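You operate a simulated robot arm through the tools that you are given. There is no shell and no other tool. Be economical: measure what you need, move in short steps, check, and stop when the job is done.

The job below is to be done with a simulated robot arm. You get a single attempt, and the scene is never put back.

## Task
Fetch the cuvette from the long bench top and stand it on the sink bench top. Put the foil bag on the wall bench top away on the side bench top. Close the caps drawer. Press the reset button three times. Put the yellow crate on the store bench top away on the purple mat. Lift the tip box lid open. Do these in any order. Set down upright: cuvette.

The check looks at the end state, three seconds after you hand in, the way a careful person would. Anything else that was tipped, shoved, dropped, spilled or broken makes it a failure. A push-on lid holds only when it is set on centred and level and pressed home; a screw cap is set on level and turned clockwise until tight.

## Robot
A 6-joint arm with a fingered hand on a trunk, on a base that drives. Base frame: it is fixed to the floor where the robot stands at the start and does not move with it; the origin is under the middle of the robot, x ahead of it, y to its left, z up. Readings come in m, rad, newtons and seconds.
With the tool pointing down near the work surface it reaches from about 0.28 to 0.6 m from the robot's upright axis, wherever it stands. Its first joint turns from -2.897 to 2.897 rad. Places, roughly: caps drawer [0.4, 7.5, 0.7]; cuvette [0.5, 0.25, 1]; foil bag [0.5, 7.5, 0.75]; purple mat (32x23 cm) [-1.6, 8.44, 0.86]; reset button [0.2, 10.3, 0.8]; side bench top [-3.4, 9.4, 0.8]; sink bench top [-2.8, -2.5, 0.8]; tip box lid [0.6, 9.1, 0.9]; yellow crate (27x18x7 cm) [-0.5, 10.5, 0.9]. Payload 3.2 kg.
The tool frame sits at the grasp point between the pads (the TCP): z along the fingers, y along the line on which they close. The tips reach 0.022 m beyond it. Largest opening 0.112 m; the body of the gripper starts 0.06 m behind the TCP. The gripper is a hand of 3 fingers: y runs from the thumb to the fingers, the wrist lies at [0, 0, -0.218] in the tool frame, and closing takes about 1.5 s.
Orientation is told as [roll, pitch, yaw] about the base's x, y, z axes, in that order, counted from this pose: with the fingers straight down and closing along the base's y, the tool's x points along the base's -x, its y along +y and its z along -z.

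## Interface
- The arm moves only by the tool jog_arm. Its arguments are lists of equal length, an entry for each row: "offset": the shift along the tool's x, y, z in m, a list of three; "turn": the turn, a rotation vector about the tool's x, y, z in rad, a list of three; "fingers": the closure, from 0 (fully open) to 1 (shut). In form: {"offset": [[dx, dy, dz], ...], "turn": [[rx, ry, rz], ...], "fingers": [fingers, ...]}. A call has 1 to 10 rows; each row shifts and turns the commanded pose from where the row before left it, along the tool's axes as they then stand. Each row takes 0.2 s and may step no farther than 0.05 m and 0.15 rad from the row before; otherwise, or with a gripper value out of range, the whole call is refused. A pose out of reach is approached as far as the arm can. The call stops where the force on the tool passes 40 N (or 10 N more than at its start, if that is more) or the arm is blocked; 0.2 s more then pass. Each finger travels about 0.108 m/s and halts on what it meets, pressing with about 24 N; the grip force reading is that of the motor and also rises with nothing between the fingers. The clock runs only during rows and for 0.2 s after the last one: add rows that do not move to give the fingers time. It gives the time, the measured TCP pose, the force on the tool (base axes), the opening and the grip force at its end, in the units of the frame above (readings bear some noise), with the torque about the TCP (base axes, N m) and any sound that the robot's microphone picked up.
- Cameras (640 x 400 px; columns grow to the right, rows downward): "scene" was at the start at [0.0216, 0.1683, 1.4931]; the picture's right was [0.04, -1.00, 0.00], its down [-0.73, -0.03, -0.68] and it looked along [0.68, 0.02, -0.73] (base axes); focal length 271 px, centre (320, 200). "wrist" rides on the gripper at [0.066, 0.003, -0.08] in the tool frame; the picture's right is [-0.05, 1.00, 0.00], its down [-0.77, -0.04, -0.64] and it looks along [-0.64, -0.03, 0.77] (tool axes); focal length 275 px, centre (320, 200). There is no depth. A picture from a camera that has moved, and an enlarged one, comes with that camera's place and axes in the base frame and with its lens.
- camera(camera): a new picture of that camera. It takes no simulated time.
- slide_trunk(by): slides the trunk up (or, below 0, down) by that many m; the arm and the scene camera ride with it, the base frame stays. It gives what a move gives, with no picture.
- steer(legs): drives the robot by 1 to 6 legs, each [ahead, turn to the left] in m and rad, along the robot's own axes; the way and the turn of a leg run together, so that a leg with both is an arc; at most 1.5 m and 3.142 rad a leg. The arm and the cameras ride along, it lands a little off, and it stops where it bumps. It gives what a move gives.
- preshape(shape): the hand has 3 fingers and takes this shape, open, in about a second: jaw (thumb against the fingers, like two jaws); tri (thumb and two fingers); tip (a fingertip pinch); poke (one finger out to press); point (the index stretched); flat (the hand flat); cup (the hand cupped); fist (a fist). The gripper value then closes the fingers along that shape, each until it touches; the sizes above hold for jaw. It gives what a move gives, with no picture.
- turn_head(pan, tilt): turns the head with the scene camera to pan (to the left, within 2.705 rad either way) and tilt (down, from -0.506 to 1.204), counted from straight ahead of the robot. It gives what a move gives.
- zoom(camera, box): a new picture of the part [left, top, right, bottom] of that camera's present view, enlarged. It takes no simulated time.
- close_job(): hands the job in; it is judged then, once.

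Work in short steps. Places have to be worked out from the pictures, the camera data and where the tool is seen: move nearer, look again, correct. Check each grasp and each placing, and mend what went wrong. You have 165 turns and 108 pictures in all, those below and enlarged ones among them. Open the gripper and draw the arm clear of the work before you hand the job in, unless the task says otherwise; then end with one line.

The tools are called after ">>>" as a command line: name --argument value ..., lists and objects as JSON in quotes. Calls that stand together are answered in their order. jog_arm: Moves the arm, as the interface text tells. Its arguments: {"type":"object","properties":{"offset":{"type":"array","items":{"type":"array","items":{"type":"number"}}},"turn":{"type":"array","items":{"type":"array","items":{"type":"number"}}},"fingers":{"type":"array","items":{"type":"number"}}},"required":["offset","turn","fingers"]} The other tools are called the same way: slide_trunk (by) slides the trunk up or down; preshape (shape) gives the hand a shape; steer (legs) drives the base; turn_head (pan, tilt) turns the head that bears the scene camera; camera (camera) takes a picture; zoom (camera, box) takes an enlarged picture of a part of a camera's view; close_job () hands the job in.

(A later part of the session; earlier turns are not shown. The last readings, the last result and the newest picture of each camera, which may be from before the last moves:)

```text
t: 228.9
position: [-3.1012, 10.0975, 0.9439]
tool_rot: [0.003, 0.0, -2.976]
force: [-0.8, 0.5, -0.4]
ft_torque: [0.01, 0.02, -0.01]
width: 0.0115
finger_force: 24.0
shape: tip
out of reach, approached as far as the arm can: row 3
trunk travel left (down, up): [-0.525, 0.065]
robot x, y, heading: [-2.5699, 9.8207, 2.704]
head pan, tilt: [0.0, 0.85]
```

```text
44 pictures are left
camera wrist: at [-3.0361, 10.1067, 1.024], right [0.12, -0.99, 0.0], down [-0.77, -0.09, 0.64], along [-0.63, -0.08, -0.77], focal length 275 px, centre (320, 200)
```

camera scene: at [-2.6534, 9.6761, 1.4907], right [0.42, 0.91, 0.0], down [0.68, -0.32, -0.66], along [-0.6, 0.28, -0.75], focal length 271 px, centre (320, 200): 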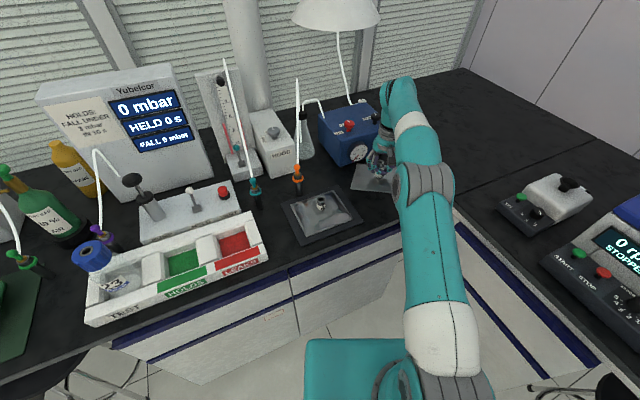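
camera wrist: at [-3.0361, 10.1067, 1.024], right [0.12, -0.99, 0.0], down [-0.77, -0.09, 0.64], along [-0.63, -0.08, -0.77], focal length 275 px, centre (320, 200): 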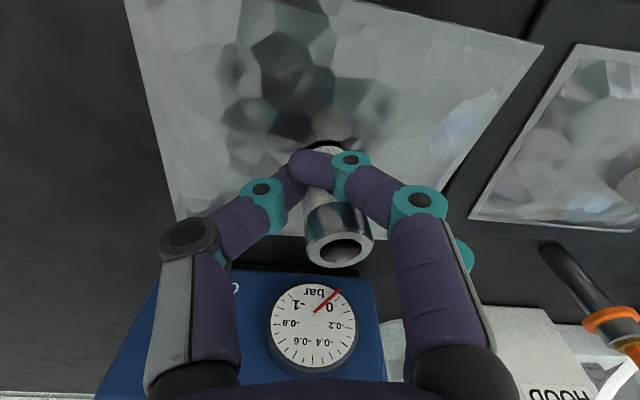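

The bag is squared with clearance to tile A, the blue box and the bench edge. I'll descend carefully to contact.

>>> jog_arm --offset '[[0, 0, 0.012], [0, 0, 0.012], [0, 0, 0.008], [0, 0, 0.004], [0, 0, 0]]' --turn '[[0, 0, 0], [0, 0, 0], [0, 0, 0], [0, 0, 0], [0, 0, 0]]' --fingers '[0.95, 0.95, 0.95, 0.95, 0.95]'

>>> jog_arm --offset '[[0, 0, 0.003], [0, 0, 0.003], [0, 0, 0]]' --turn '[[0, 0, 0], [0, 0, 0], [0, 0, 0]]' --fingers '[0.95, 0.95, 0.95]'

```text
t: 230.1
position: [-3.1017, 10.0974, 0.9084]
tool_rot: [0.004, -0.001, -2.978]
force: [0.2, 0.2, -0.8]
ft_torque: [0.01, -0.01, 0.0]
width: 0.0114
finger_force: 23.9
shape: tip
trunk travel left (down, up): [-0.525, 0.065]
robot x, y, heading: [-2.5697, 9.8197, 2.707]
head pan, tilt: [0.0, 0.85]
```

```text
t: 230.9
position: [-3.1005, 10.0989, 0.9028]
tool_rot: [0.004, 0.001, -2.979]
force: [0.2, 1.3, -0.7]
ft_torque: [0.0, 0.03, 0.01]
width: 0.0116
finger_force: 24.2
shape: tip
trunk travel left (down, up): [-0.525, 0.065]
robot x, y, heading: [-2.5646, 9.8212, 2.709]
head pan, tilt: [0.0, 0.85]
```

No contact yet, so I'll lower further in 3 mm steps.

>>> jog_arm --offset '[[0, 0, 0.003], [0, 0, 0.002], [0, 0, 0]]' --turn '[[0, 0, 0], [0, 0, 0], [0, 0, 0]]' --fingers '[0.95, 0.95, 0.95]'

>>> jog_arm --offset '[[0, 0, 0.002], [0, 0, 0.002], [0, 0, 0]]' --turn '[[0, 0, 0], [0, 0, 0], [0, 0, 0]]' --fingers '[0.95, 0.95, 0.95]'

```text
t: 231.7
position: [-3.1011, 10.0971, 0.8973]
tool_rot: [0.003, -0.001, -2.978]
force: [0.9, 0.3, -0.1]
ft_torque: [-0.07, 0.02, 0.0]
width: 0.0116
finger_force: 23.7
shape: tip
trunk travel left (down, up): [-0.525, 0.065]
robot x, y, heading: [-2.5686, 9.8196, 2.71]
head pan, tilt: [0.0, 0.85]
```

```text
t: 232.5
position: [-3.1015, 10.0981, 0.8938]
tool_rot: [0.004, 0.002, -2.976]
force: [-0.1, -0.2, 2.3]
ft_torque: [-0.15, 0.07, -0.02]
width: 0.0119
finger_force: 24.0
shape: tip
trunk travel left (down, up): [-0.525, 0.065]
robot x, y, heading: [-2.5661, 9.8215, 2.709]
head pan, tilt: [0.0, 0.85]
```

Light contact (2.3 N). I'll go 1.5 mm more, then open slowly and rise.

>>> jog_arm --offset '[[0, 0, 0.0015], [0, 0, 0], [0, 0, 0], [0, 0, 0], [0, 0, 0]]' --turn '[[0, 0, 0], [0, 0, 0], [0, 0, 0], [0, 0, 0], [0, 0, 0]]' --fingers '[0.95, 0.85, 0.75, 0.62, 0.5]'

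>>> jog_arm --offset '[[0, 0, -0.015], [0, 0, -0.04], [0, 0, -0.04], [0.02, 0, -0.04], [0.04, 0, -0.02]]' --turn '[[0, 0, 0], [0, 0, 0], [0, 0, 0], [0, 0, 0.15], [0, 0, 0.15]]' --fingers '[0.5, 0.5, 0.5, 0.5, 0.5]'

>>> camera --camera "wrist"

```text
t: 233.7
position: [-3.1019, 10.0976, 0.8925]
tool_rot: [0.004, 0.0, -2.978]
force: [0.6, 0.3, 0.3]
ft_torque: [0.01, 0.02, -0.03]
width: 0.0557
finger_force: 0.1
shape: tip
trunk travel left (down, up): [-0.525, 0.065]
robot x, y, heading: [-2.5697, 9.819, 2.708]
head pan, tilt: [0.0, 0.85]
```

```text
t: 234.9
position: [-3.0385, 10.0963, 1.0451]
tool_rot: [0.002, 0.0, 3.004]
force: [0.1, -0.3, -0.3]
ft_torque: [0.03, 0.0, 0.0]
width: 0.0555
finger_force: 0.1
shape: tip
out of reach, approached as far as the arm can: row 3
trunk travel left (down, up): [-0.525, 0.065]
robot x, y, heading: [-2.5649, 9.8176, 2.711]
head pan, tilt: [0.0, 0.85]
```

```text
43 pictures are left
camera wrist: at [-2.9732, 10.0851, 1.1257], right [-0.18, -0.98, 0.0], down [-0.76, 0.14, 0.64], along [-0.63, 0.12, -0.77], focal length 275 px, centre (320, 200)
```

wrist: 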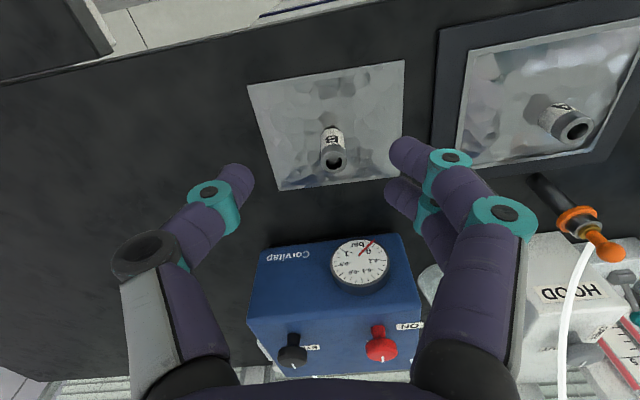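

The foil bag is safely on the side bench. I'll retract the arm, back off, and head for the yellow crate along y≈9.6.

>>> jog_arm --offset '[[0.03, 0, -0.03], [0.04, 0, -0.02], [0.045, 0, 0], [0.045, 0, 0], [0.03, 0, 0]]' --turn '[[0, 0, 0.15], [0, 0, 0.15], [0, 0, 0], [0, 0, 0], [0, 0, 0]]' --fingers '[0.5, 0.3, 0.1, 0, 0]'

>>> steer --legs '[[-0.27, 0], [0, -2.71], [1.5, 0]]'

>>> turn_head --pan 0.75 --tilt 0.5

>>> camera --camera "scene"

```text
t: 236.1
position: [-2.8611, 10.031, 1.0949]
tool_rot: [0.0, 0.0, 2.706]
force: [0.5, 0.6, 0.4]
ft_torque: [-0.02, 0.0, 0.0]
width: 0.1121
finger_force: 0.0
shape: tip
trunk travel left (down, up): [-0.525, 0.065]
robot x, y, heading: [-2.5661, 9.8186, 2.705]
head pan, tilt: [0.0, 0.85]
```

```text
t: 251.4
position: [-0.4696, 9.6998, 1.0936]
tool_rot: [0.001, 0.0, 0.033]
force: [-0.7, 0.1, 0.6]
ft_torque: [0.01, -0.02, 0.0]
width: 0.112
finger_force: 0.0
shape: tip
trunk travel left (down, up): [-0.525, 0.065]
robot x, y, heading: [-0.8297, 9.7565, 0.035]
head pan, tilt: [0.0, 0.85]
```

```text
t: 252.5
position: [-0.4704, 9.6997, 1.0952]
tool_rot: [0.0, 0.003, 0.033]
force: [-0.5, -0.6, -0.2]
ft_torque: [0.02, -0.01, 0.02]
width: 0.1121
finger_force: 0.0
shape: tip
trunk travel left (down, up): [-0.525, 0.065]
robot x, y, heading: [-0.8277, 9.7528, 0.036]
head pan, tilt: [0.75, 0.499]
```

```text
42 pictures are left
camera scene: at [-0.8283, 9.9837, 1.5207], right [0.71, -0.71, 0.0], down [-0.34, -0.34, -0.88], along [0.62, 0.62, -0.48], focal length 271 px, centre (320, 200)
```

scene: 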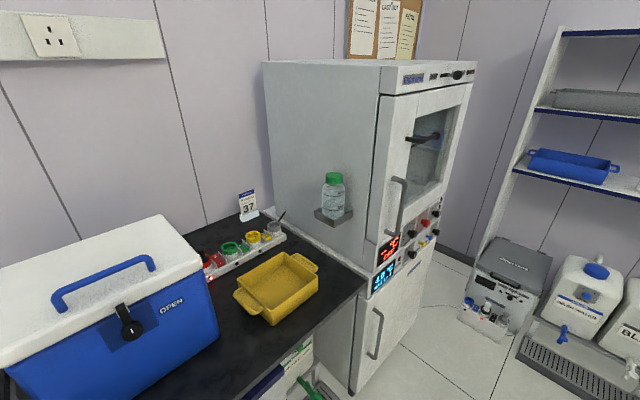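

The crate is at about (-0.50, 10.49), long side along x, with front wall near y≈10.40. The cooler is to its left and the oven with buttons to its right. I'll move to face it at (-0.50, 9.87).

>>> steer --legs '[[0.33, 0], [0, 1.535], [0.11, 0]]'

>>> turn_head --pan -0.1 --tilt 0.85

>>> camera --camera "scene"

>>> camera --camera "wrist"

```text
t: 259.2
position: [-0.4316, 10.235, 1.0942]
tool_rot: [0.0, 0.0, 1.567]
force: [0.0, -0.1, 0.5]
ft_torque: [0.01, 0.04, 0.03]
width: 0.1118
finger_force: 0.0
shape: tip
trunk travel left (down, up): [-0.525, 0.065]
robot x, y, heading: [-0.5018, 9.8741, 1.568]
head pan, tilt: [0.75, 0.499]
```

```text
t: 260.3
position: [-0.43, 10.2331, 1.0952]
tool_rot: [0.001, 0.002, 1.566]
force: [0.1, 0.1, -0.5]
ft_torque: [0.01, 0.0, 0.0]
width: 0.1118
finger_force: 0.0
shape: tip
trunk travel left (down, up): [-0.525, 0.065]
robot x, y, heading: [-0.4992, 9.8766, 1.568]
head pan, tilt: [-0.099, 0.85]
```

```text
41 pictures are left
camera scene: at [-0.6561, 9.8952, 1.4908], right [0.99, -0.1, 0.0], down [-0.08, -0.75, -0.66], along [0.07, 0.66, -0.75], focal length 271 px, centre (320, 200)
```

scene: 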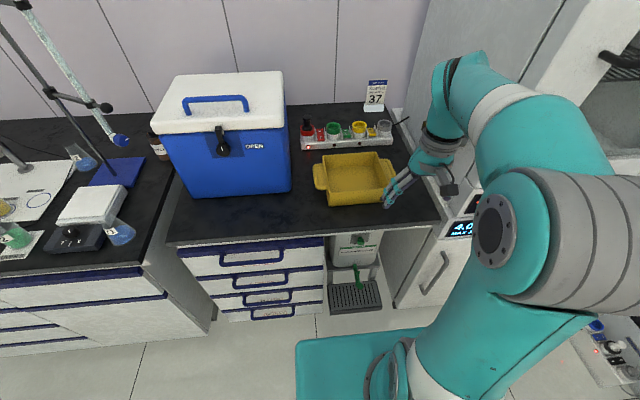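

```text
40 pictures are left
camera wrist: at [-0.4337, 10.1679, 1.1752], right [-1.0, 0.05, 0.0], down [0.04, 0.77, 0.63], along [0.03, 0.63, -0.77], focal length 275 px, centre (320, 200)
```

wrist: 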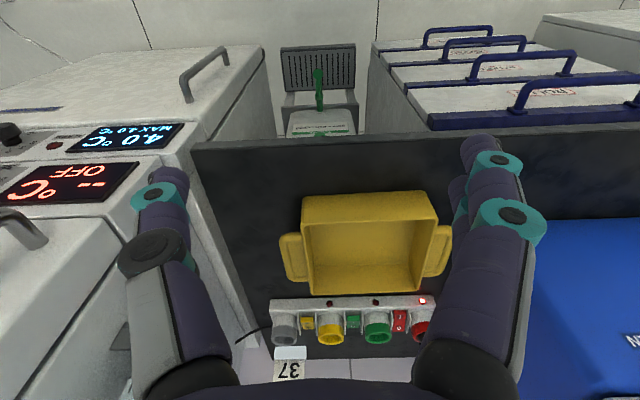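

The crate body spans x -0.59 to -0.40, with its front wall at y≈10.405 and rim z≈0.937. I'll set the jaw shape and rotate the tool 90° so it pinches the front wall along y.

>>> preshape --shape "jaw"

>>> jog_arm --offset '[[0, 0, -0.005], [0, 0, 0], [0, 0, 0], [0, 0, 0], [0, 0, 0], [0, 0, 0], [0, 0, 0], [0, 0, 0], [0, 0, 0], [0, 0, 0]]' --turn '[[0, 0, 0.149], [0, 0, 0.149], [0, 0, 0.149], [0, 0, 0.149], [0, 0, 0.149], [0, 0, 0.149], [0, 0, 0.149], [0, 0, 0.149], [0, 0, 0.149], [0, 0, 0.149]]' --fingers '[0.2, 0.4, 0.45, 0.45, 0.45, 0.45, 0.45, 0.45, 0.45, 0.45]'

```text
t: 261.2
position: [-0.4298, 10.2332, 1.0956]
tool_rot: [0.002, 0.0, 1.566]
force: [0.7, -0.2, -0.4]
ft_torque: [0.01, 0.01, -0.01]
width: 0.1119
finger_force: 0.1
shape: jaw
trunk travel left (down, up): [-0.525, 0.065]
robot x, y, heading: [-0.5009, 9.8785, 1.574]
head pan, tilt: [-0.099, 0.85]
```

```text
t: 263.4
position: [-0.4301, 10.2335, 1.1002]
tool_rot: [-0.001, 0.002, 0.072]
force: [-0.3, 0.1, -0.1]
ft_torque: [-0.02, 0.0, -0.02]
width: 0.062
finger_force: 0.1
shape: jaw
trunk travel left (down, up): [-0.525, 0.065]
robot x, y, heading: [-0.4989, 9.8795, 1.572]
head pan, tilt: [-0.099, 0.85]
```

Rotated. I'll move above the front wall's centre and down to z≈0.985, then look.

>>> jog_arm --offset '[[0.016, 0.02, 0], [0.016, 0.042, 0], [0.016, 0.042, 0.01], [0.016, 0.042, 0.02], [0, 0.024, 0.04], [0, 0, 0.045]]' --turn '[[0, 0, 0.072], [0, 0, 0], [0, 0, 0], [0, 0, 0], [0, 0, 0], [0, 0, 0]]' --fingers '[0.45, 0.45, 0.45, 0.45, 0.45, 0.45]'

>>> zoom --camera "scene" --box '[290, 90, 450, 230]'

>>> camera --camera "wrist"

```text
t: 264.8
position: [-0.4965, 10.4022, 0.9835]
tool_rot: [-0.001, 0.001, 0.004]
force: [-0.1, -0.5, -0.2]
ft_torque: [0.02, 0.01, 0.01]
width: 0.0622
finger_force: 0.0
shape: jaw
trunk travel left (down, up): [-0.525, 0.065]
robot x, y, heading: [-0.5005, 9.8795, 1.564]
head pan, tilt: [-0.099, 0.85]
```

```text
2.86 times, centred on (370, 160) of scene
camera zoom: at [-0.656, 9.8954, 1.4908], right [0.99, -0.1, 0.0], down [-0.08, -0.75, -0.66], along [0.07, 0.66, -0.75], focal length 773 px, centre (177, 314)
```

zoom: 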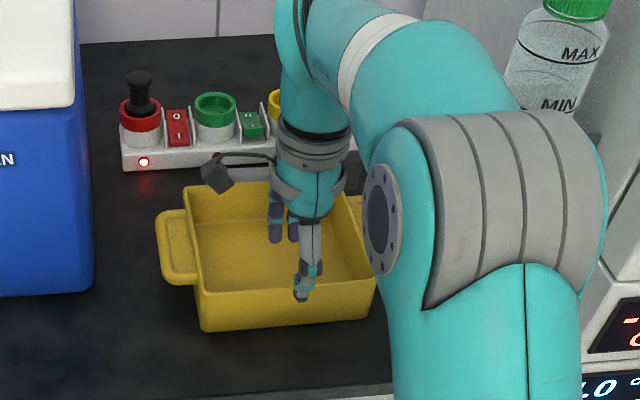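

```text
38 pictures are left
camera wrist: at [-0.5626, 10.4053, 1.0641], right [0.04, 1.0, 0.0], down [0.77, -0.03, 0.63], along [0.63, -0.03, -0.77], focal length 275 px, centre (320, 200)
```

wrist: 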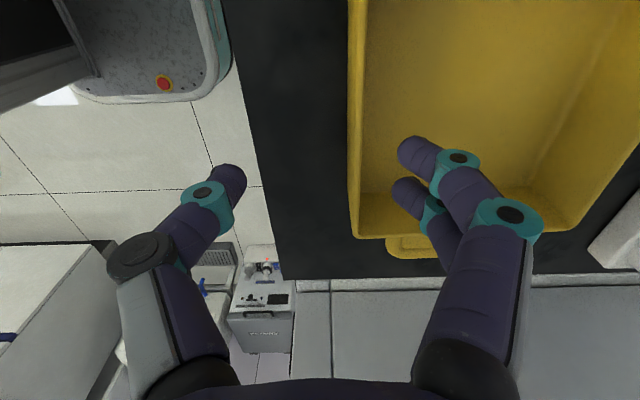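

The wall rim is at y≈10.42. I'll shift +18 mm in y, descend to z≈0.912 with the thumb outside and fingers inside, and close.

>>> jog_arm --offset '[[0.008, 0.018, 0], [0, 0, 0.025], [0, 0, 0.025], [0, 0, 0.02], [0, 0, 0], [0, 0, 0], [0, 0, 0], [0, 0, 0]]' --turn '[[0, 0, 0], [0, 0, 0], [0, 0, 0], [0, 0, 0], [0, 0, 0], [0, 0, 0], [0, 0, 0], [0, 0, 0]]' --fingers '[0.45, 0.45, 0.45, 0.45, 0.7, 0.9, 1, 1]'

>>> camera --camera "wrist"

```text
t: 266.6
position: [-0.5046, 10.4197, 0.9139]
tool_rot: [-0.001, 0.001, 0.002]
force: [-0.1, 0.5, 0.3]
ft_torque: [0.01, 0.02, -0.04]
width: 0.0002
finger_force: 23.9
shape: jaw
trunk travel left (down, up): [-0.525, 0.065]
robot x, y, heading: [-0.5007, 9.8755, 1.566]
head pan, tilt: [-0.099, 0.85]
```

```text
37 pictures are left
camera wrist: at [-0.5712, 10.4235, 0.9946], right [0.04, 1.0, 0.0], down [0.77, -0.03, 0.63], along [0.63, -0.03, -0.77], focal length 275 px, centre (320, 200)
```

wrist: 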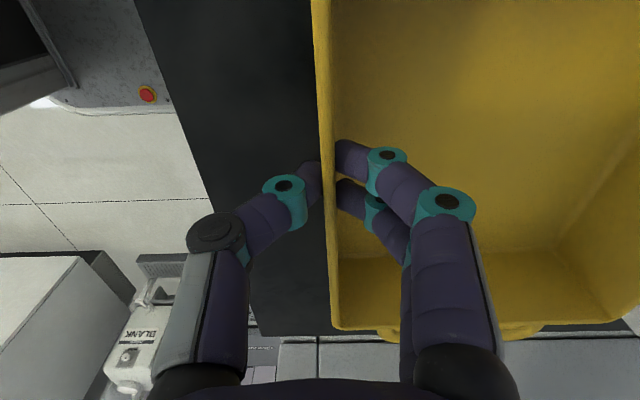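

The fingers straddle the wall and are closed on it. I'll lift slightly and check whether the crate follows.

>>> jog_arm --offset '[[0, 0, -0.005], [0, 0, -0.01], [0, 0, -0.015], [0, 0, 0]]' --turn '[[0, 0, 0], [0, 0, 0], [0, 0, 0], [0, 0, 0]]' --fingers '[1, 1, 1, 1]'

>>> zoom --camera "scene" --box '[290, 90, 450, 230]'

```text
t: 267.6
position: [-0.5045, 10.4196, 0.9452]
tool_rot: [-0.001, 0.001, 0.001]
force: [-0.7, -1.2, -1.4]
ft_torque: [-0.07, 0.01, -0.01]
width: 0.0
finger_force: 24.0
shape: jaw
trunk travel left (down, up): [-0.525, 0.065]
robot x, y, heading: [-0.5004, 9.8797, 1.568]
head pan, tilt: [-0.099, 0.85]
```

```text
2.86 times, centred on (370, 160) of scene
camera zoom: at [-0.6561, 9.8953, 1.4907], right [0.99, -0.1, 0.0], down [-0.08, -0.75, -0.66], along [0.07, 0.66, -0.75], focal length 773 px, centre (177, 314)
```

zoom: 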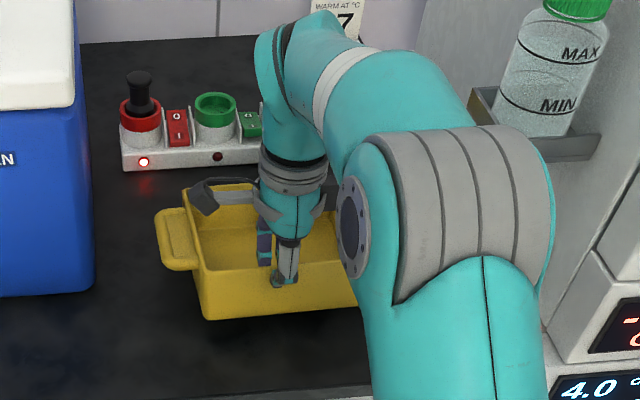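

The front of the crate has risen and its rear still rests, so the grip is holding. I'll lift further and check how it hangs.

>>> jog_arm --offset '[[0, 0, -0.02], [0, 0, -0.02], [0, 0, -0.03], [0, 0, -0.03], [0, 0, 0]]' --turn '[[0, 0, 0], [0, 0, 0], [0, 0, 0], [0, 0, 0], [0, 0, 0]]' --fingers '[1, 1, 1, 1, 1]'

>>> zoom --camera "scene" --box '[270, 70, 470, 230]'

```text
t: 268.8
position: [-0.5049, 10.4207, 1.0454]
tool_rot: [-0.003, 0.001, 0.005]
force: [0.2, -0.2, -2.7]
ft_torque: [-0.2, 0.09, -0.01]
width: 0.0
finger_force: 24.2
shape: jaw
trunk travel left (down, up): [-0.525, 0.065]
robot x, y, heading: [-0.502, 9.8801, 1.569]
head pan, tilt: [-0.099, 0.85]
```

```text
2.50 times, centred on (370, 150) of scene
camera zoom: at [-0.656, 9.8956, 1.4907], right [0.99, -0.1, 0.0], down [-0.08, -0.75, -0.66], along [0.07, 0.66, -0.75], focal length 677 px, centre (195, 325)
```

zoom: 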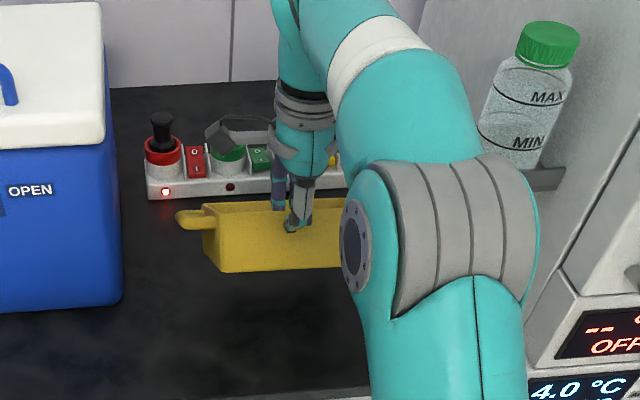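

The crate is off the bench (about 2.7 N) but tilted, with its far side lower. I'll check the tilt in the wrist view.

>>> camera --camera "wrist"

```text
34 pictures are left
camera wrist: at [-0.5714, 10.4234, 1.125], right [0.04, 1.0, 0.0], down [0.77, -0.03, 0.63], along [0.63, -0.03, -0.77], focal length 275 px, centre (320, 200)
```

wrist: 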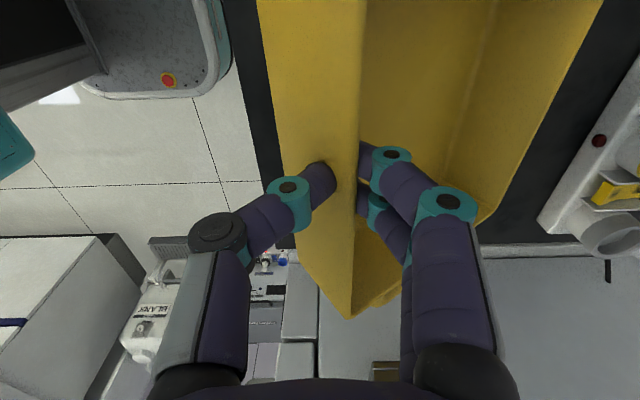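

The crate tilts about 30° far-side-down. I'll roll the hand by about -0.5 rad about tool x to level it, raising slightly at the same time.

>>> jog_arm --offset '[[0, 0, -0.01], [0, 0, -0.01], [0, 0, 0], [0, 0, 0], [0, 0, 0], [0, 0, 0]]' --turn '[[-0.09, 0, 0], [-0.09, 0, 0], [-0.09, 0, 0], [-0.09, 0, 0], [-0.09, 0, 0], [-0.09, 0, 0]]' --fingers '[1, 1, 1, 1, 1, 1]'

>>> camera --camera "scene"

```text
t: 270.2
position: [-0.5053, 10.4198, 1.0647]
tool_rot: [0.537, 0.004, 0.004]
force: [0.0, -0.2, -2.3]
ft_torque: [-0.29, 0.02, -0.02]
width: 0.0
finger_force: 23.8
shape: jaw
trunk travel left (down, up): [-0.525, 0.065]
robot x, y, heading: [-0.5007, 9.8753, 1.57]
head pan, tilt: [-0.099, 0.85]
```

```text
33 pictures are left
camera scene: at [-0.656, 9.8953, 1.4907], right [0.99, -0.1, 0.0], down [-0.08, -0.75, -0.66], along [0.07, 0.66, -0.75], focal length 271 px, centre (320, 200)
```

scene: 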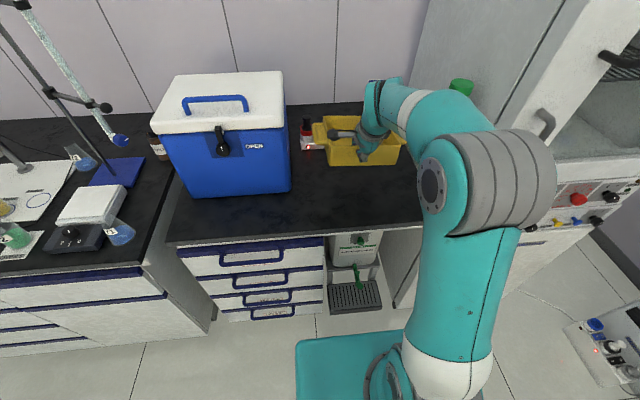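

The crate is now level and held. I'll retract and raise it, back off to y≈9.45, and carry it round the north side of the table towards its west side.

>>> jog_arm --offset '[[0, -0.0293, -0.029], [0, -0.0293, -0.029], [0, -0.0293, -0.029]]' --turn '[[0, 0, 0], [0, 0, 0], [0, 0, 0]]' --fingers '[1, 1, 1]'

>>> slide_trunk --by 0.06

>>> steer --legs '[[-0.42, 0], [0, 1.571], [0.9, 0], [0.87, 0]]'

>>> camera --camera "wrist"

```text
t: 271.0
position: [-0.5034, 10.2981, 1.0936]
tool_rot: [0.54, 0.002, 0.005]
force: [0.2, 0.1, -3.9]
ft_torque: [-0.28, 0.06, 0.05]
width: 0.0
finger_force: 23.9
shape: jaw
trunk travel left (down, up): [-0.525, 0.065]
robot x, y, heading: [-0.5009, 9.8786, 1.567]
head pan, tilt: [-0.099, 0.85]
```

```text
t: 272.0
position: [-0.5042, 10.2996, 1.1539]
tool_rot: [0.537, 0.003, 0.005]
force: [0.0, 0.6, -2.8]
ft_torque: [-0.29, 0.02, -0.01]
width: 0.0
finger_force: 24.1
shape: jaw
trunk travel left (down, up): [-0.585, 0.005]
robot x, y, heading: [-0.4997, 9.8786, 1.571]
head pan, tilt: [-0.099, 0.85]
```

```text
t: 286.9
position: [-2.688, 9.46, 1.1541]
tool_rot: [0.537, 0.001, 1.583]
force: [0.2, -1.0, -2.9]
ft_torque: [-0.05, -0.26, 0.02]
width: 0.0002
finger_force: 24.0
shape: jaw
trunk travel left (down, up): [-0.585, 0.005]
robot x, y, heading: [-2.2644, 9.4652, -3.138]
head pan, tilt: [-0.099, 0.85]
```

```text
32 pictures are left
camera wrist: at [-2.6485, 9.3943, 1.2243], right [-0.86, 0.04, 0.51], down [0.35, 0.78, 0.53], along [-0.38, 0.63, -0.68], focal length 275 px, centre (320, 200)
```

wrist: 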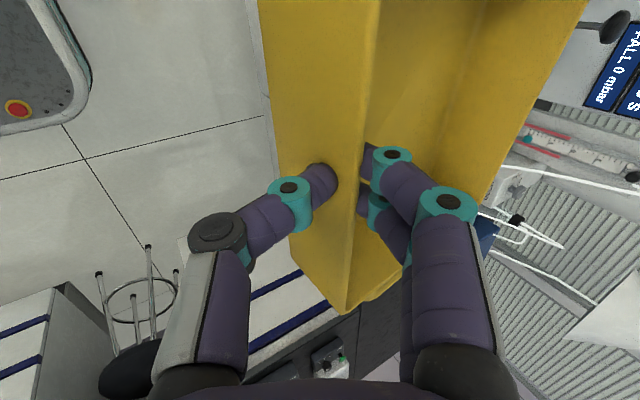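

Still held at 2.9 N. I'll turn, drive south along the table's west side to y≈8.44, and face the mat.

>>> steer --legs '[[0, 1.567], [1.02, 0], [0, 1.571]]'

>>> turn_head --pan -0.05 --tilt 0.8

>>> camera --camera "scene"

```text
t: 299.8
position: [-1.8499, 8.4456, 1.1534]
tool_rot: [0.537, 0.002, -1.577]
force: [-0.3, 0.0, -2.5]
ft_torque: [0.04, 0.28, 0.02]
width: 0.0
finger_force: 24.6
shape: jaw
trunk travel left (down, up): [-0.585, 0.005]
robot x, y, heading: [-2.272, 8.4479, -0.01]
head pan, tilt: [-0.099, 0.85]
```

```text
t: 300.4
position: [-1.8505, 8.4459, 1.1538]
tool_rot: [0.538, 0.002, -1.58]
force: [0.3, -0.4, -3.3]
ft_torque: [0.03, 0.28, 0.0]
width: 0.0
finger_force: 23.9
shape: jaw
trunk travel left (down, up): [-0.585, 0.005]
robot x, y, heading: [-2.2691, 8.4457, -0.01]
head pan, tilt: [-0.051, 0.799]
```

```text
31 pictures are left
camera scene: at [-2.2469, 8.6079, 1.5547], right [-0.06, -1.0, 0.0], down [-0.72, 0.05, -0.7], along [0.7, -0.04, -0.72], focal length 271 px, centre (320, 200)
```

scene: 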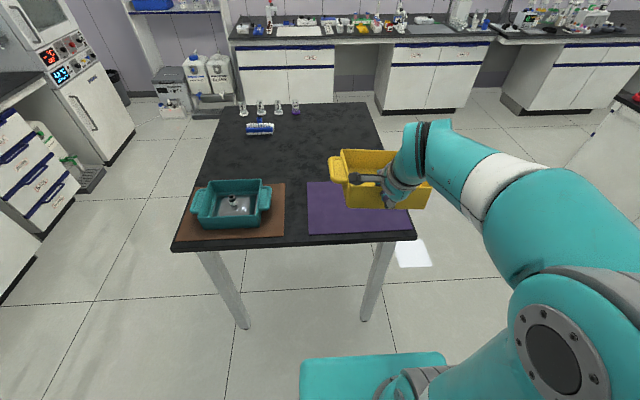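

The mat spans x -1.726 to -1.485 and y 8.285 to 8.615. I'll move the crate over it (TCP to about (-1.69, 8.455)) and down to z≈1.01.

>>> jog_arm --offset '[[0.002, 0.0131, 0.0404], [0.002, 0.0131, 0.0404], [0.002, 0.0131, 0.0404], [0.002, 0.0131, 0.0404], [0.002, 0.0131, 0.0404]]' --turn '[[0, 0, 0], [0, 0, 0], [0, 0, 0], [0, 0, 0], [0, 0, 0]]' --fingers '[1, 1, 1, 1, 1]'

>>> zoom --camera "scene" --box '[180, 110, 480, 260]'

```text
t: 301.6
position: [-1.6904, 8.4557, 1.0133]
tool_rot: [0.537, 0.002, -1.578]
force: [0.3, 1.4, -2.4]
ft_torque: [0.02, 0.29, 0.02]
width: 0.0
finger_force: 23.5
shape: jaw
trunk travel left (down, up): [-0.585, 0.005]
robot x, y, heading: [-2.2756, 8.4462, -0.014]
head pan, tilt: [-0.051, 0.799]
```

```text
2.13 times, centred on (330, 185) of scene
camera zoom: at [-2.2457, 8.608, 1.5548], right [-0.06, -1.0, 0.0], down [-0.72, 0.05, -0.7], along [0.7, -0.04, -0.72], focal length 577 px, centre (299, 232)
```

zoom: 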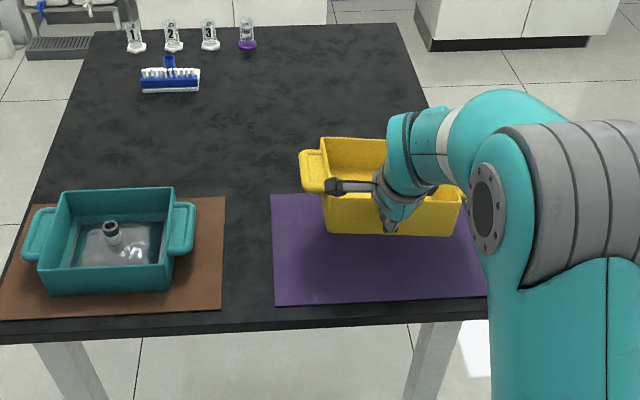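

The crate is centred over the mat and level. I'll lower to TCP z≈0.925, then step down to contact.

>>> jog_arm --offset '[[0, -0.0153, 0.0258], [0, -0.0153, 0.0258], [0, -0.0128, 0.0215], [0, 0, 0]]' --turn '[[0, 0, 0], [0, 0, 0], [0, 0, 0], [0, 0, 0]]' --fingers '[1, 1, 1, 1]'

>>> zoom --camera "scene" --box '[180, 110, 480, 260]'

```text
t: 302.6
position: [-1.6902, 8.4553, 0.9294]
tool_rot: [0.54, 0.001, -1.579]
force: [0.6, 0.1, -2.0]
ft_torque: [-0.04, 0.12, 0.03]
width: 0.0002
finger_force: 24.2
shape: jaw
trunk travel left (down, up): [-0.585, 0.005]
robot x, y, heading: [-2.272, 8.4509, -0.011]
head pan, tilt: [-0.051, 0.799]
```

```text
2.13 times, centred on (330, 185) of scene
camera zoom: at [-2.2468, 8.6079, 1.5548], right [-0.06, -1.0, 0.0], down [-0.72, 0.05, -0.7], along [0.7, -0.04, -0.72], focal length 577 px, centre (299, 232)
```

zoom: 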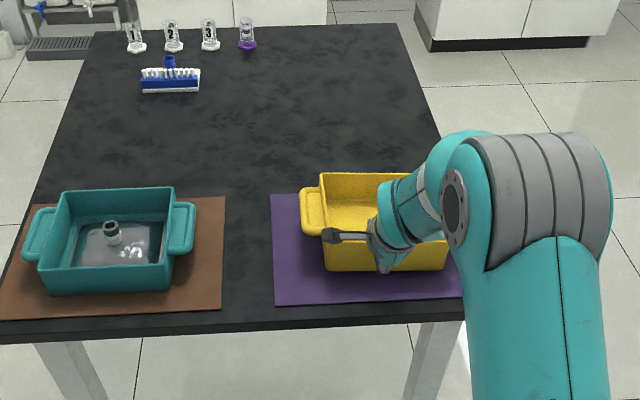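

The far edge is touching (torque dropped) and the crate sits centred within the mat. I'll lower about 9 mm more to seat the near side, then release.

>>> jog_arm --offset '[[0, -0.002, 0.0034], [0, -0.002, 0.0034], [0, 0, 0]]' --turn '[[0, 0, 0], [0, 0, 0], [0, 0, 0]]' --fingers '[1, 1, 1]'

>>> jog_arm --offset '[[0, -0.0015, 0.0025], [0, 0, 0]]' --turn '[[0, 0, 0], [0, 0, 0]]' --fingers '[1, 1]'

```text
t: 303.4
position: [-1.6895, 8.4563, 0.9218]
tool_rot: [0.539, 0.0, -1.576]
force: [-0.4, 0.6, -1.7]
ft_torque: [-0.06, 0.06, 0.0]
width: 0.0
finger_force: 23.9
shape: jaw
trunk travel left (down, up): [-0.585, 0.005]
robot x, y, heading: [-2.2719, 8.4451, -0.012]
head pan, tilt: [-0.051, 0.799]
```

```text
t: 304.0
position: [-1.6898, 8.4549, 0.9185]
tool_rot: [0.537, 0.001, -1.579]
force: [-1.1, 0.7, -1.1]
ft_torque: [-0.08, 0.11, 0.04]
width: 0.0002
finger_force: 23.8
shape: jaw
trunk travel left (down, up): [-0.585, 0.005]
robot x, y, heading: [-2.2684, 8.4496, -0.007]
head pan, tilt: [-0.051, 0.799]
```

Still carrying about 1 N, so I'll go a few more millimetres.

>>> jog_arm --offset '[[0, -0.0015, 0.0025], [0, -0.0015, 0.0025], [0, 0, 0]]' --turn '[[0, 0, 0], [0, 0, 0], [0, 0, 0]]' --fingers '[1, 1, 1]'

>>> zoom --camera "scene" --box '[280, 150, 440, 260]'

```text
t: 304.8
position: [-1.6893, 8.4565, 0.9131]
tool_rot: [0.539, 0.002, -1.578]
force: [-0.1, -0.1, -2.1]
ft_torque: [-0.05, 0.03, 0.03]
width: 0.0
finger_force: 24.3
shape: jaw
trunk travel left (down, up): [-0.585, 0.005]
robot x, y, heading: [-2.2676, 8.4466, -0.013]
head pan, tilt: [-0.051, 0.799]
```

```text
3.64 times, centred on (360, 205) of scene
camera zoom: at [-2.2471, 8.608, 1.5547], right [-0.06, -1.0, 0.0], down [-0.72, 0.05, -0.7], along [0.7, -0.04, -0.72], focal length 984 px, centre (174, 182)
```

zoom: 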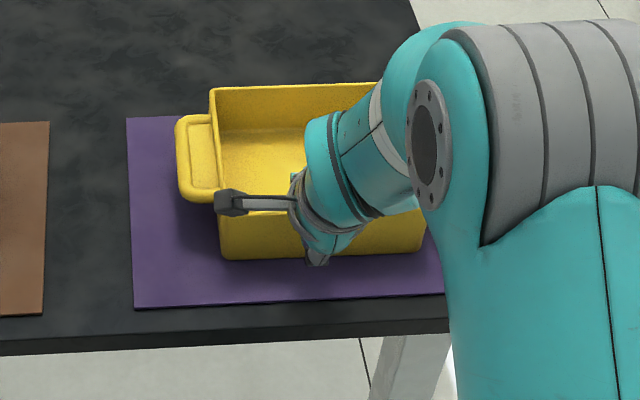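

The near side still seems slightly raised. I'll lower 6 mm more.

>>> jog_arm --offset '[[0, -0.0015, 0.0025], [0, -0.0015, 0.0025], [0, 0, 0]]' --turn '[[0, 0, 0], [0, 0, 0], [0, 0, 0]]' --fingers '[1, 1, 1]'

>>> jog_arm --offset '[[0, -0.0015, 0.0025], [0, -0.0015, 0.0025], [0, 0, 0]]' --turn '[[0, 0, 0], [0, 0, 0], [0, 0, 0]]' --fingers '[1, 1, 1]'

```text
t: 305.6
position: [-1.6917, 8.4563, 0.9093]
tool_rot: [0.541, 0.001, -1.579]
force: [-3.6, -0.6, 18.7]
ft_torque: [-0.02, -0.19, -0.01]
width: 0.0009
finger_force: 24.6
shape: jaw
trunk travel left (down, up): [-0.585, 0.005]
robot x, y, heading: [-2.2744, 8.4479, -0.011]
head pan, tilt: [-0.051, 0.799]
```

```text
t: 306.4
position: [-1.693, 8.4547, 0.9037]
tool_rot: [0.543, 0.003, -1.578]
force: [-12.0, -1.8, 30.4]
ft_torque: [-0.05, -0.39, -0.04]
width: 0.0033
finger_force: 24.6
shape: jaw
trunk travel left (down, up): [-0.585, 0.005]
robot x, y, heading: [-2.2669, 8.4467, -0.012]
head pan, tilt: [-0.051, 0.799]
```

It's seated now (contact 19–30 N). I'll relieve the pressure, open, and withdraw straight up.

>>> jog_arm --offset '[[0, 0.0025, -0.0043], [0, 0.0005, -0.001], [0, 0, 0], [0, 0, 0], [0, 0, 0], [0, 0, 0]]' --turn '[[0, 0, 0], [0, 0, 0], [0, 0, 0], [0, 0, 0], [0, 0, 0], [0, 0, 0]]' --fingers '[1, 0.9, 0.75, 0.6, 0.5, 0.5]'

>>> jog_arm --offset '[[0, 0.0102, -0.0172], [0, 0.0153, -0.0258], [0, 0.0204, -0.0344], [0, 0.0204, -0.0344]]' --turn '[[0, 0, 0], [0, 0, 0], [0, 0, 0], [0, 0, 0]]' --fingers '[0.5, 0.5, 0.5, 0.5]'

>>> zoom --camera "scene" --box '[180, 110, 480, 260]'

```text
t: 307.8
position: [-1.6909, 8.4561, 0.9066]
tool_rot: [0.538, 0.0, -1.578]
force: [0.1, 0.4, 0.2]
ft_torque: [-0.04, -0.01, -0.01]
width: 0.0554
finger_force: 0.0
shape: jaw
trunk travel left (down, up): [-0.585, 0.005]
robot x, y, heading: [-2.2752, 8.4462, -0.012]
head pan, tilt: [-0.051, 0.799]
```

```text
t: 308.8
position: [-1.69, 8.4549, 1.0367]
tool_rot: [0.537, 0.003, -1.577]
force: [0.3, -0.9, 0.1]
ft_torque: [0.0, 0.0, -0.02]
width: 0.0555
finger_force: 0.0
shape: jaw
trunk travel left (down, up): [-0.585, 0.005]
robot x, y, heading: [-2.2735, 8.4488, -0.012]
head pan, tilt: [-0.051, 0.799]
```

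```text
2.13 times, centred on (330, 185) of scene
camera zoom: at [-2.2476, 8.6079, 1.5547], right [-0.06, -1.0, 0.0], down [-0.72, 0.05, -0.7], along [0.7, -0.04, -0.72], focal length 577 px, centre (299, 232)
```

zoom: 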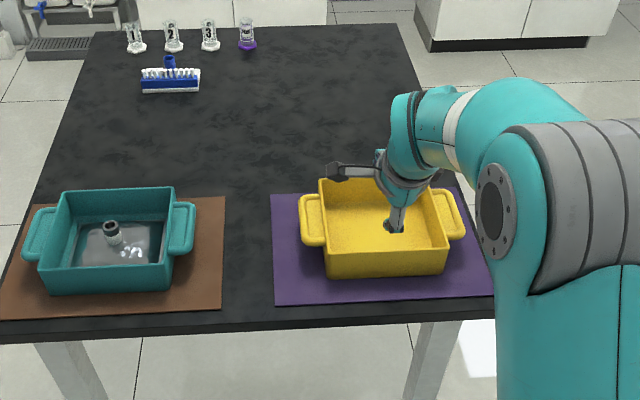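

The crate sits centred on the purple mat. I'll un-roll the hand, retract it, and drive back around the table towards the oven panel for the reset button.

>>> jog_arm --offset '[[0, 0, -0.01], [0, 0, -0.01], [0, -0.02, -0.01], [0, -0.03, 0], [0, -0.045, 0], [0, -0.045, 0], [0, -0.045, 0]]' --turn '[[0.134, 0, 0], [0.134, 0, 0], [0.134, 0, 0], [0.134, 0, 0], [0, 0, 0], [0, 0, 0], [0, 0, 0]]' --fingers '[0.5, 0.5, 0.5, 0.5, 0.5, 0.5, 0.5]'

>>> jog_arm --offset '[[0, 0, 0], [0, 0, 0], [0, 0, 0], [0, 0, 0], [0, 0, 0], [0, 0, 0], [0, 0, 0], [0, 0, 0], [0, 0, 0], [0, 0, 0]]' --turn '[[0, 0, -0.149], [0, 0, -0.149], [0, 0, -0.149], [0, 0, -0.149], [0, 0, -0.149], [0, 0, -0.149], [0, 0, -0.149], [0, 0, -0.149], [0, 0, -0.149], [0, 0, -0.149]]' --fingers '[0.5, 0.5, 0.5, 0.5, 0.5, 0.5, 0.5, 0.5, 0.5, 0.5]'

>>> steer --legs '[[0, 1.582], [1.05, 0], [0, -1.571], [1.2, 0], [1.15, 0], [0, 1.571]]'

>>> turn_head --pan 0.0 --tilt 0.6

>>> camera --camera "scene"

```text
t: 310.4
position: [-1.887, 8.4556, 1.0538]
tool_rot: [0.003, 0.001, -1.579]
force: [-0.5, 0.1, -0.7]
ft_torque: [-0.03, 0.01, 0.04]
width: 0.0555
finger_force: 0.1
shape: jaw
trunk travel left (down, up): [-0.585, 0.005]
robot x, y, heading: [-2.2716, 8.4454, -0.01]
head pan, tilt: [-0.051, 0.799]
```

```text
t: 312.6
position: [-1.8862, 8.4553, 1.0559]
tool_rot: [0.004, -0.002, -0.087]
force: [0.0, 0.5, -0.5]
ft_torque: [-0.03, 0.02, 0.0]
width: 0.0556
finger_force: 0.1
shape: jaw
trunk travel left (down, up): [-0.585, 0.005]
robot x, y, heading: [-2.2752, 8.447, -0.013]
head pan, tilt: [-0.051, 0.799]
```

```text
t: 340.8
position: [0.0806, 9.8333, 1.0549]
tool_rot: [0.002, -0.002, 1.489]
force: [0.4, 0.2, -0.3]
ft_torque: [0.02, 0.01, 0.01]
width: 0.0556
finger_force: 0.1
shape: jaw
trunk travel left (down, up): [-0.585, 0.005]
robot x, y, heading: [0.0921, 9.4485, 1.569]
head pan, tilt: [-0.051, 0.799]
```

```text
t: 341.5
position: [0.0819, 9.8331, 1.055]
tool_rot: [0.001, -0.003, 1.492]
force: [0.3, -0.1, -0.2]
ft_torque: [-0.04, 0.02, 0.04]
width: 0.0557
finger_force: 0.0
shape: jaw
trunk travel left (down, up): [-0.585, 0.005]
robot x, y, heading: [0.0937, 9.4478, 1.565]
head pan, tilt: [0.0, 0.6]
```

```text
26 pictures are left
camera scene: at [-0.0703, 9.4774, 1.5716], right [1.0, -0.01, 0.0], down [0.0, -0.57, -0.82], along [0.0, 0.82, -0.57], focal length 271 px, centre (320, 200)
```

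scene: 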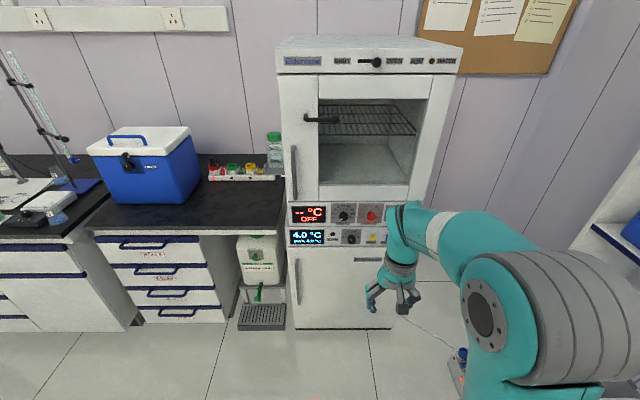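

The oven panel is straight ahead. I'll zoom to read its labels.

>>> zoom --camera "scene" --box '[280, 190, 440, 270]'

```text
4.00 times, centred on (360, 230) of scene
camera zoom: at [-0.0703, 9.4774, 1.5716], right [1.0, -0.01, 0.0], down [0.0, -0.57, -0.82], along [0.0, 0.82, -0.57], focal length 1082 px, centre (160, 80)
```

zoom: 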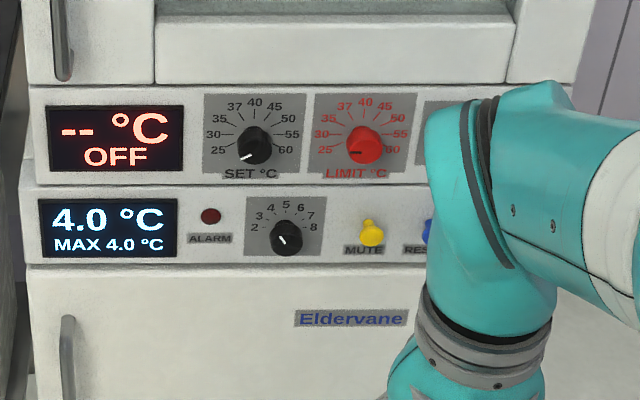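

RESET is the blue button right of MUTE, at about (0.22, 10.32, 0.78). I'll drive forward 0.2 m, shape the hand to poke, and pitch the tool to near horizontal.

>>> steer --legs '[[0.18, 0]]'

>>> preshape --shape "poke"

>>> jog_arm --offset '[[0, 0, 0], [0, 0, 0], [0, 0, 0], [0, 0, 0], [0, 0, 0], [0, 0, 0], [0, 0, 0], [0, 0, 0], [0, 0, 0], [0, 0, 0]]' --turn '[[0, 0, -0.079], [0, -0.145, 0], [0, -0.145, 0], [0, -0.145, 0], [0, -0.145, 0], [0, -0.145, 0], [0, -0.145, 0], [0, -0.145, 0], [0, -0.145, 0], [0, -0.145, 0]]' --fingers '[0, 0, 0, 0, 0, 0, 0, 0, 0, 0]'

```text
t: 343.0
position: [0.0826, 10.0138, 1.0527]
tool_rot: [0.003, -0.003, 1.491]
force: [0.4, 0.7, 0.1]
ft_torque: [-0.02, -0.01, 0.0]
width: 0.0556
finger_force: 0.0
shape: jaw
trunk travel left (down, up): [-0.585, 0.005]
robot x, y, heading: [0.0956, 9.6314, 1.568]
head pan, tilt: [0.0, 0.6]
```

```text
t: 343.9
position: [0.0817, 10.0129, 1.0539]
tool_rot: [0.003, -0.004, 1.491]
force: [0.3, 0.8, 0.4]
ft_torque: [-0.01, 0.02, -0.04]
width: 0.0
finger_force: 0.1
shape: poke
trunk travel left (down, up): [-0.585, 0.005]
robot x, y, heading: [0.0932, 9.6276, 1.566]
head pan, tilt: [0.0, 0.6]
```

```text
t: 346.1
position: [0.0808, 10.0807, 1.0996]
tool_rot: [-0.112, -1.077, 1.616]
force: [0.6, 0.6, 0.0]
ft_torque: [0.03, 0.0, 0.0]
width: 0.0001
finger_force: 0.0
shape: poke
out of reach, approached as far as the arm can: row 6, 7, 8, 9, 10
trunk travel left (down, up): [-0.585, 0.005]
robot x, y, heading: [0.0936, 9.6279, 1.566]
head pan, tilt: [0.0, 0.6]
```

The pitch reached about 62° from vertical, which is enough. I'll lower the trunk by 0.32 m to bring the finger to button height and look.

>>> slide_trunk --by -0.32

>>> camera --camera "wrist"

>>> camera --camera "scene"

```text
t: 349.3
position: [0.0804, 10.0806, 0.7797]
tool_rot: [-0.111, -1.075, 1.616]
force: [1.0, 0.1, -0.7]
ft_torque: [0.0, -0.04, 0.0]
width: 0.0
finger_force: 0.1
shape: poke
trunk travel left (down, up): [-0.265, 0.325]
robot x, y, heading: [0.0915, 9.6294, 1.564]
head pan, tilt: [0.0, 0.6]
```

```text
24 pictures are left
camera wrist: at [0.073, 9.9788, 0.7592], right [-1.0, 0.07, -0.01], down [-0.03, -0.19, 0.98], along [0.07, 0.98, 0.2], focal length 275 px, centre (320, 200)
```

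wrist: 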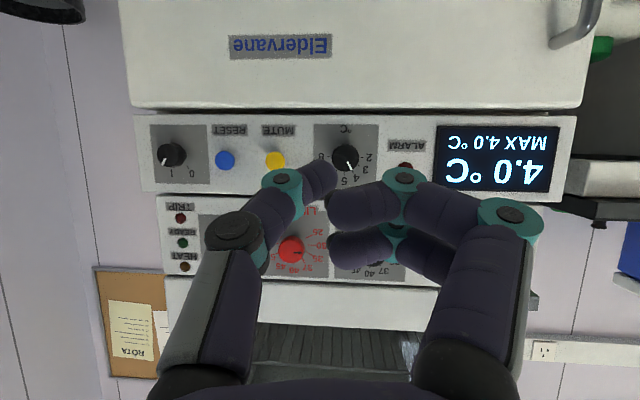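

```text
23 pictures are left
camera scene: at [-0.0692, 9.657, 1.2517], right [1.0, -0.01, 0.0], down [0.0, -0.56, -0.83], along [0.01, 0.83, -0.56], focal length 271 px, centre (320, 200)
```

scene: 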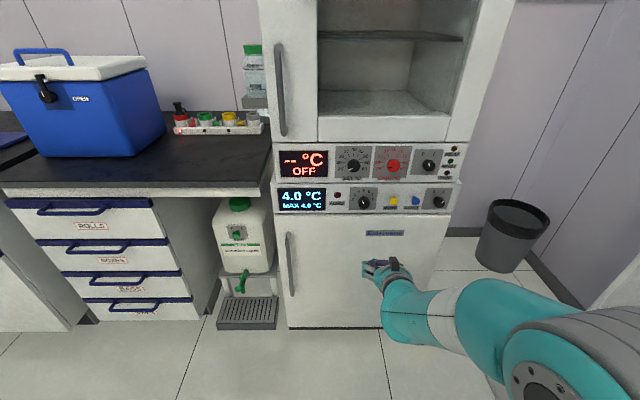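

The RESET button triangulates to about (0.228, 10.34, 0.782). I'll move the fingertip laterally and forward to about 6 cm short of it.

>>> jog_arm --offset '[[-0.0182, -0.0274, 0.0316], [-0.0182, -0.0274, 0.0316], [-0.0182, -0.0274, 0.0316], [-0.0182, -0.0274, 0.0316], [-0.0182, -0.0274, 0.0316]]' --turn '[[0, 0, 0], [0, 0, 0], [0, 0, 0], [0, 0, 0], [0, 0, 0]]' --fingers '[0, 0, 0, 0, 0]'

>>> camera --camera "wrist"

```text
t: 350.5
position: [0.1491, 10.2712, 0.8357]
tool_rot: [-0.122, -1.07, 1.616]
force: [0.3, 0.0, -0.4]
ft_torque: [0.0, -0.01, -0.01]
width: 0.0
finger_force: 0.0
shape: poke
out of reach, approached as far as the arm can: row 1, 2, 3, 4, 5
trunk travel left (down, up): [-0.265, 0.325]
robot x, y, heading: [0.0932, 9.6267, 1.565]
head pan, tilt: [0.0, 0.6]
```

```text
22 pictures are left
camera wrist: at [0.1396, 10.1688, 0.8167], right [-1.0, 0.08, -0.02], down [-0.03, -0.19, 0.98], along [0.08, 0.98, 0.19], focal length 275 px, centre (320, 200)
```

wrist: 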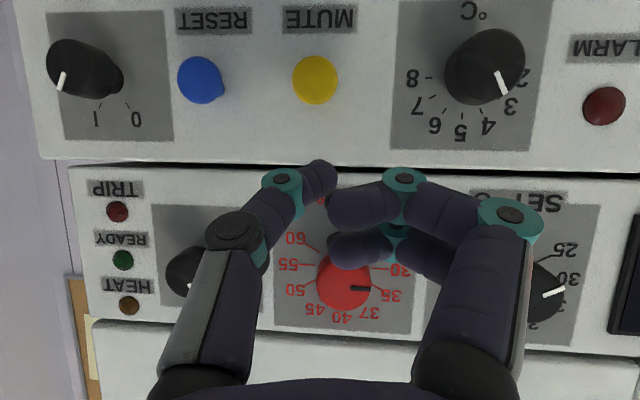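

The arm is at its reach limit and ended up too high and left. I'll retract a bit, correcting sideways and down, then bring the base closer.

>>> jog_arm --offset '[[0.0246, -0.0202, -0.0197], [0.0246, -0.0202, -0.0197], [0.0246, -0.0202, -0.0197], [0.0246, -0.0202, -0.0197]]' --turn '[[0, 0, 0], [0, 0, 0], [0, 0, 0], [0, 0, 0]]' --fingers '[0, 0, 0, 0]'

```text
t: 351.5
position: [0.128, 10.175, 0.8408]
tool_rot: [-0.125, -1.066, 1.612]
force: [-0.1, -0.2, 0.1]
ft_torque: [0.03, 0.03, 0.0]
width: 0.0002
finger_force: 0.0
shape: poke
out of reach, approached as far as the arm can: row 1, 2, 3, 4
trunk travel left (down, up): [-0.265, 0.325]
robot x, y, heading: [0.095, 9.6258, 1.56]
head pan, tilt: [0.0, 0.6]
```

The commanded pitch is infeasible, so moves are being distorted. I'll pitch back 0.3 rad to return to a feasible pose.

>>> jog_arm --offset '[[0, 0, 0], [0, 0, 0], [0, 0, 0]]' --turn '[[0, 0.15, 0], [0, 0.15, 0], [0, 0, 0]]' --fingers '[0, 0, 0]'

```text
t: 352.3
position: [0.1622, 10.1695, 0.8334]
tool_rot: [-0.056, -0.78, 1.569]
force: [0.0, -0.2, -1.0]
ft_torque: [0.0, -0.01, -0.02]
width: 0.0
finger_force: 0.1
shape: poke
out of reach, approached as far as the arm can: row 1, 2
trunk travel left (down, up): [-0.265, 0.325]
robot x, y, heading: [0.0929, 9.626, 1.563]
head pan, tilt: [0.0, 0.6]
```

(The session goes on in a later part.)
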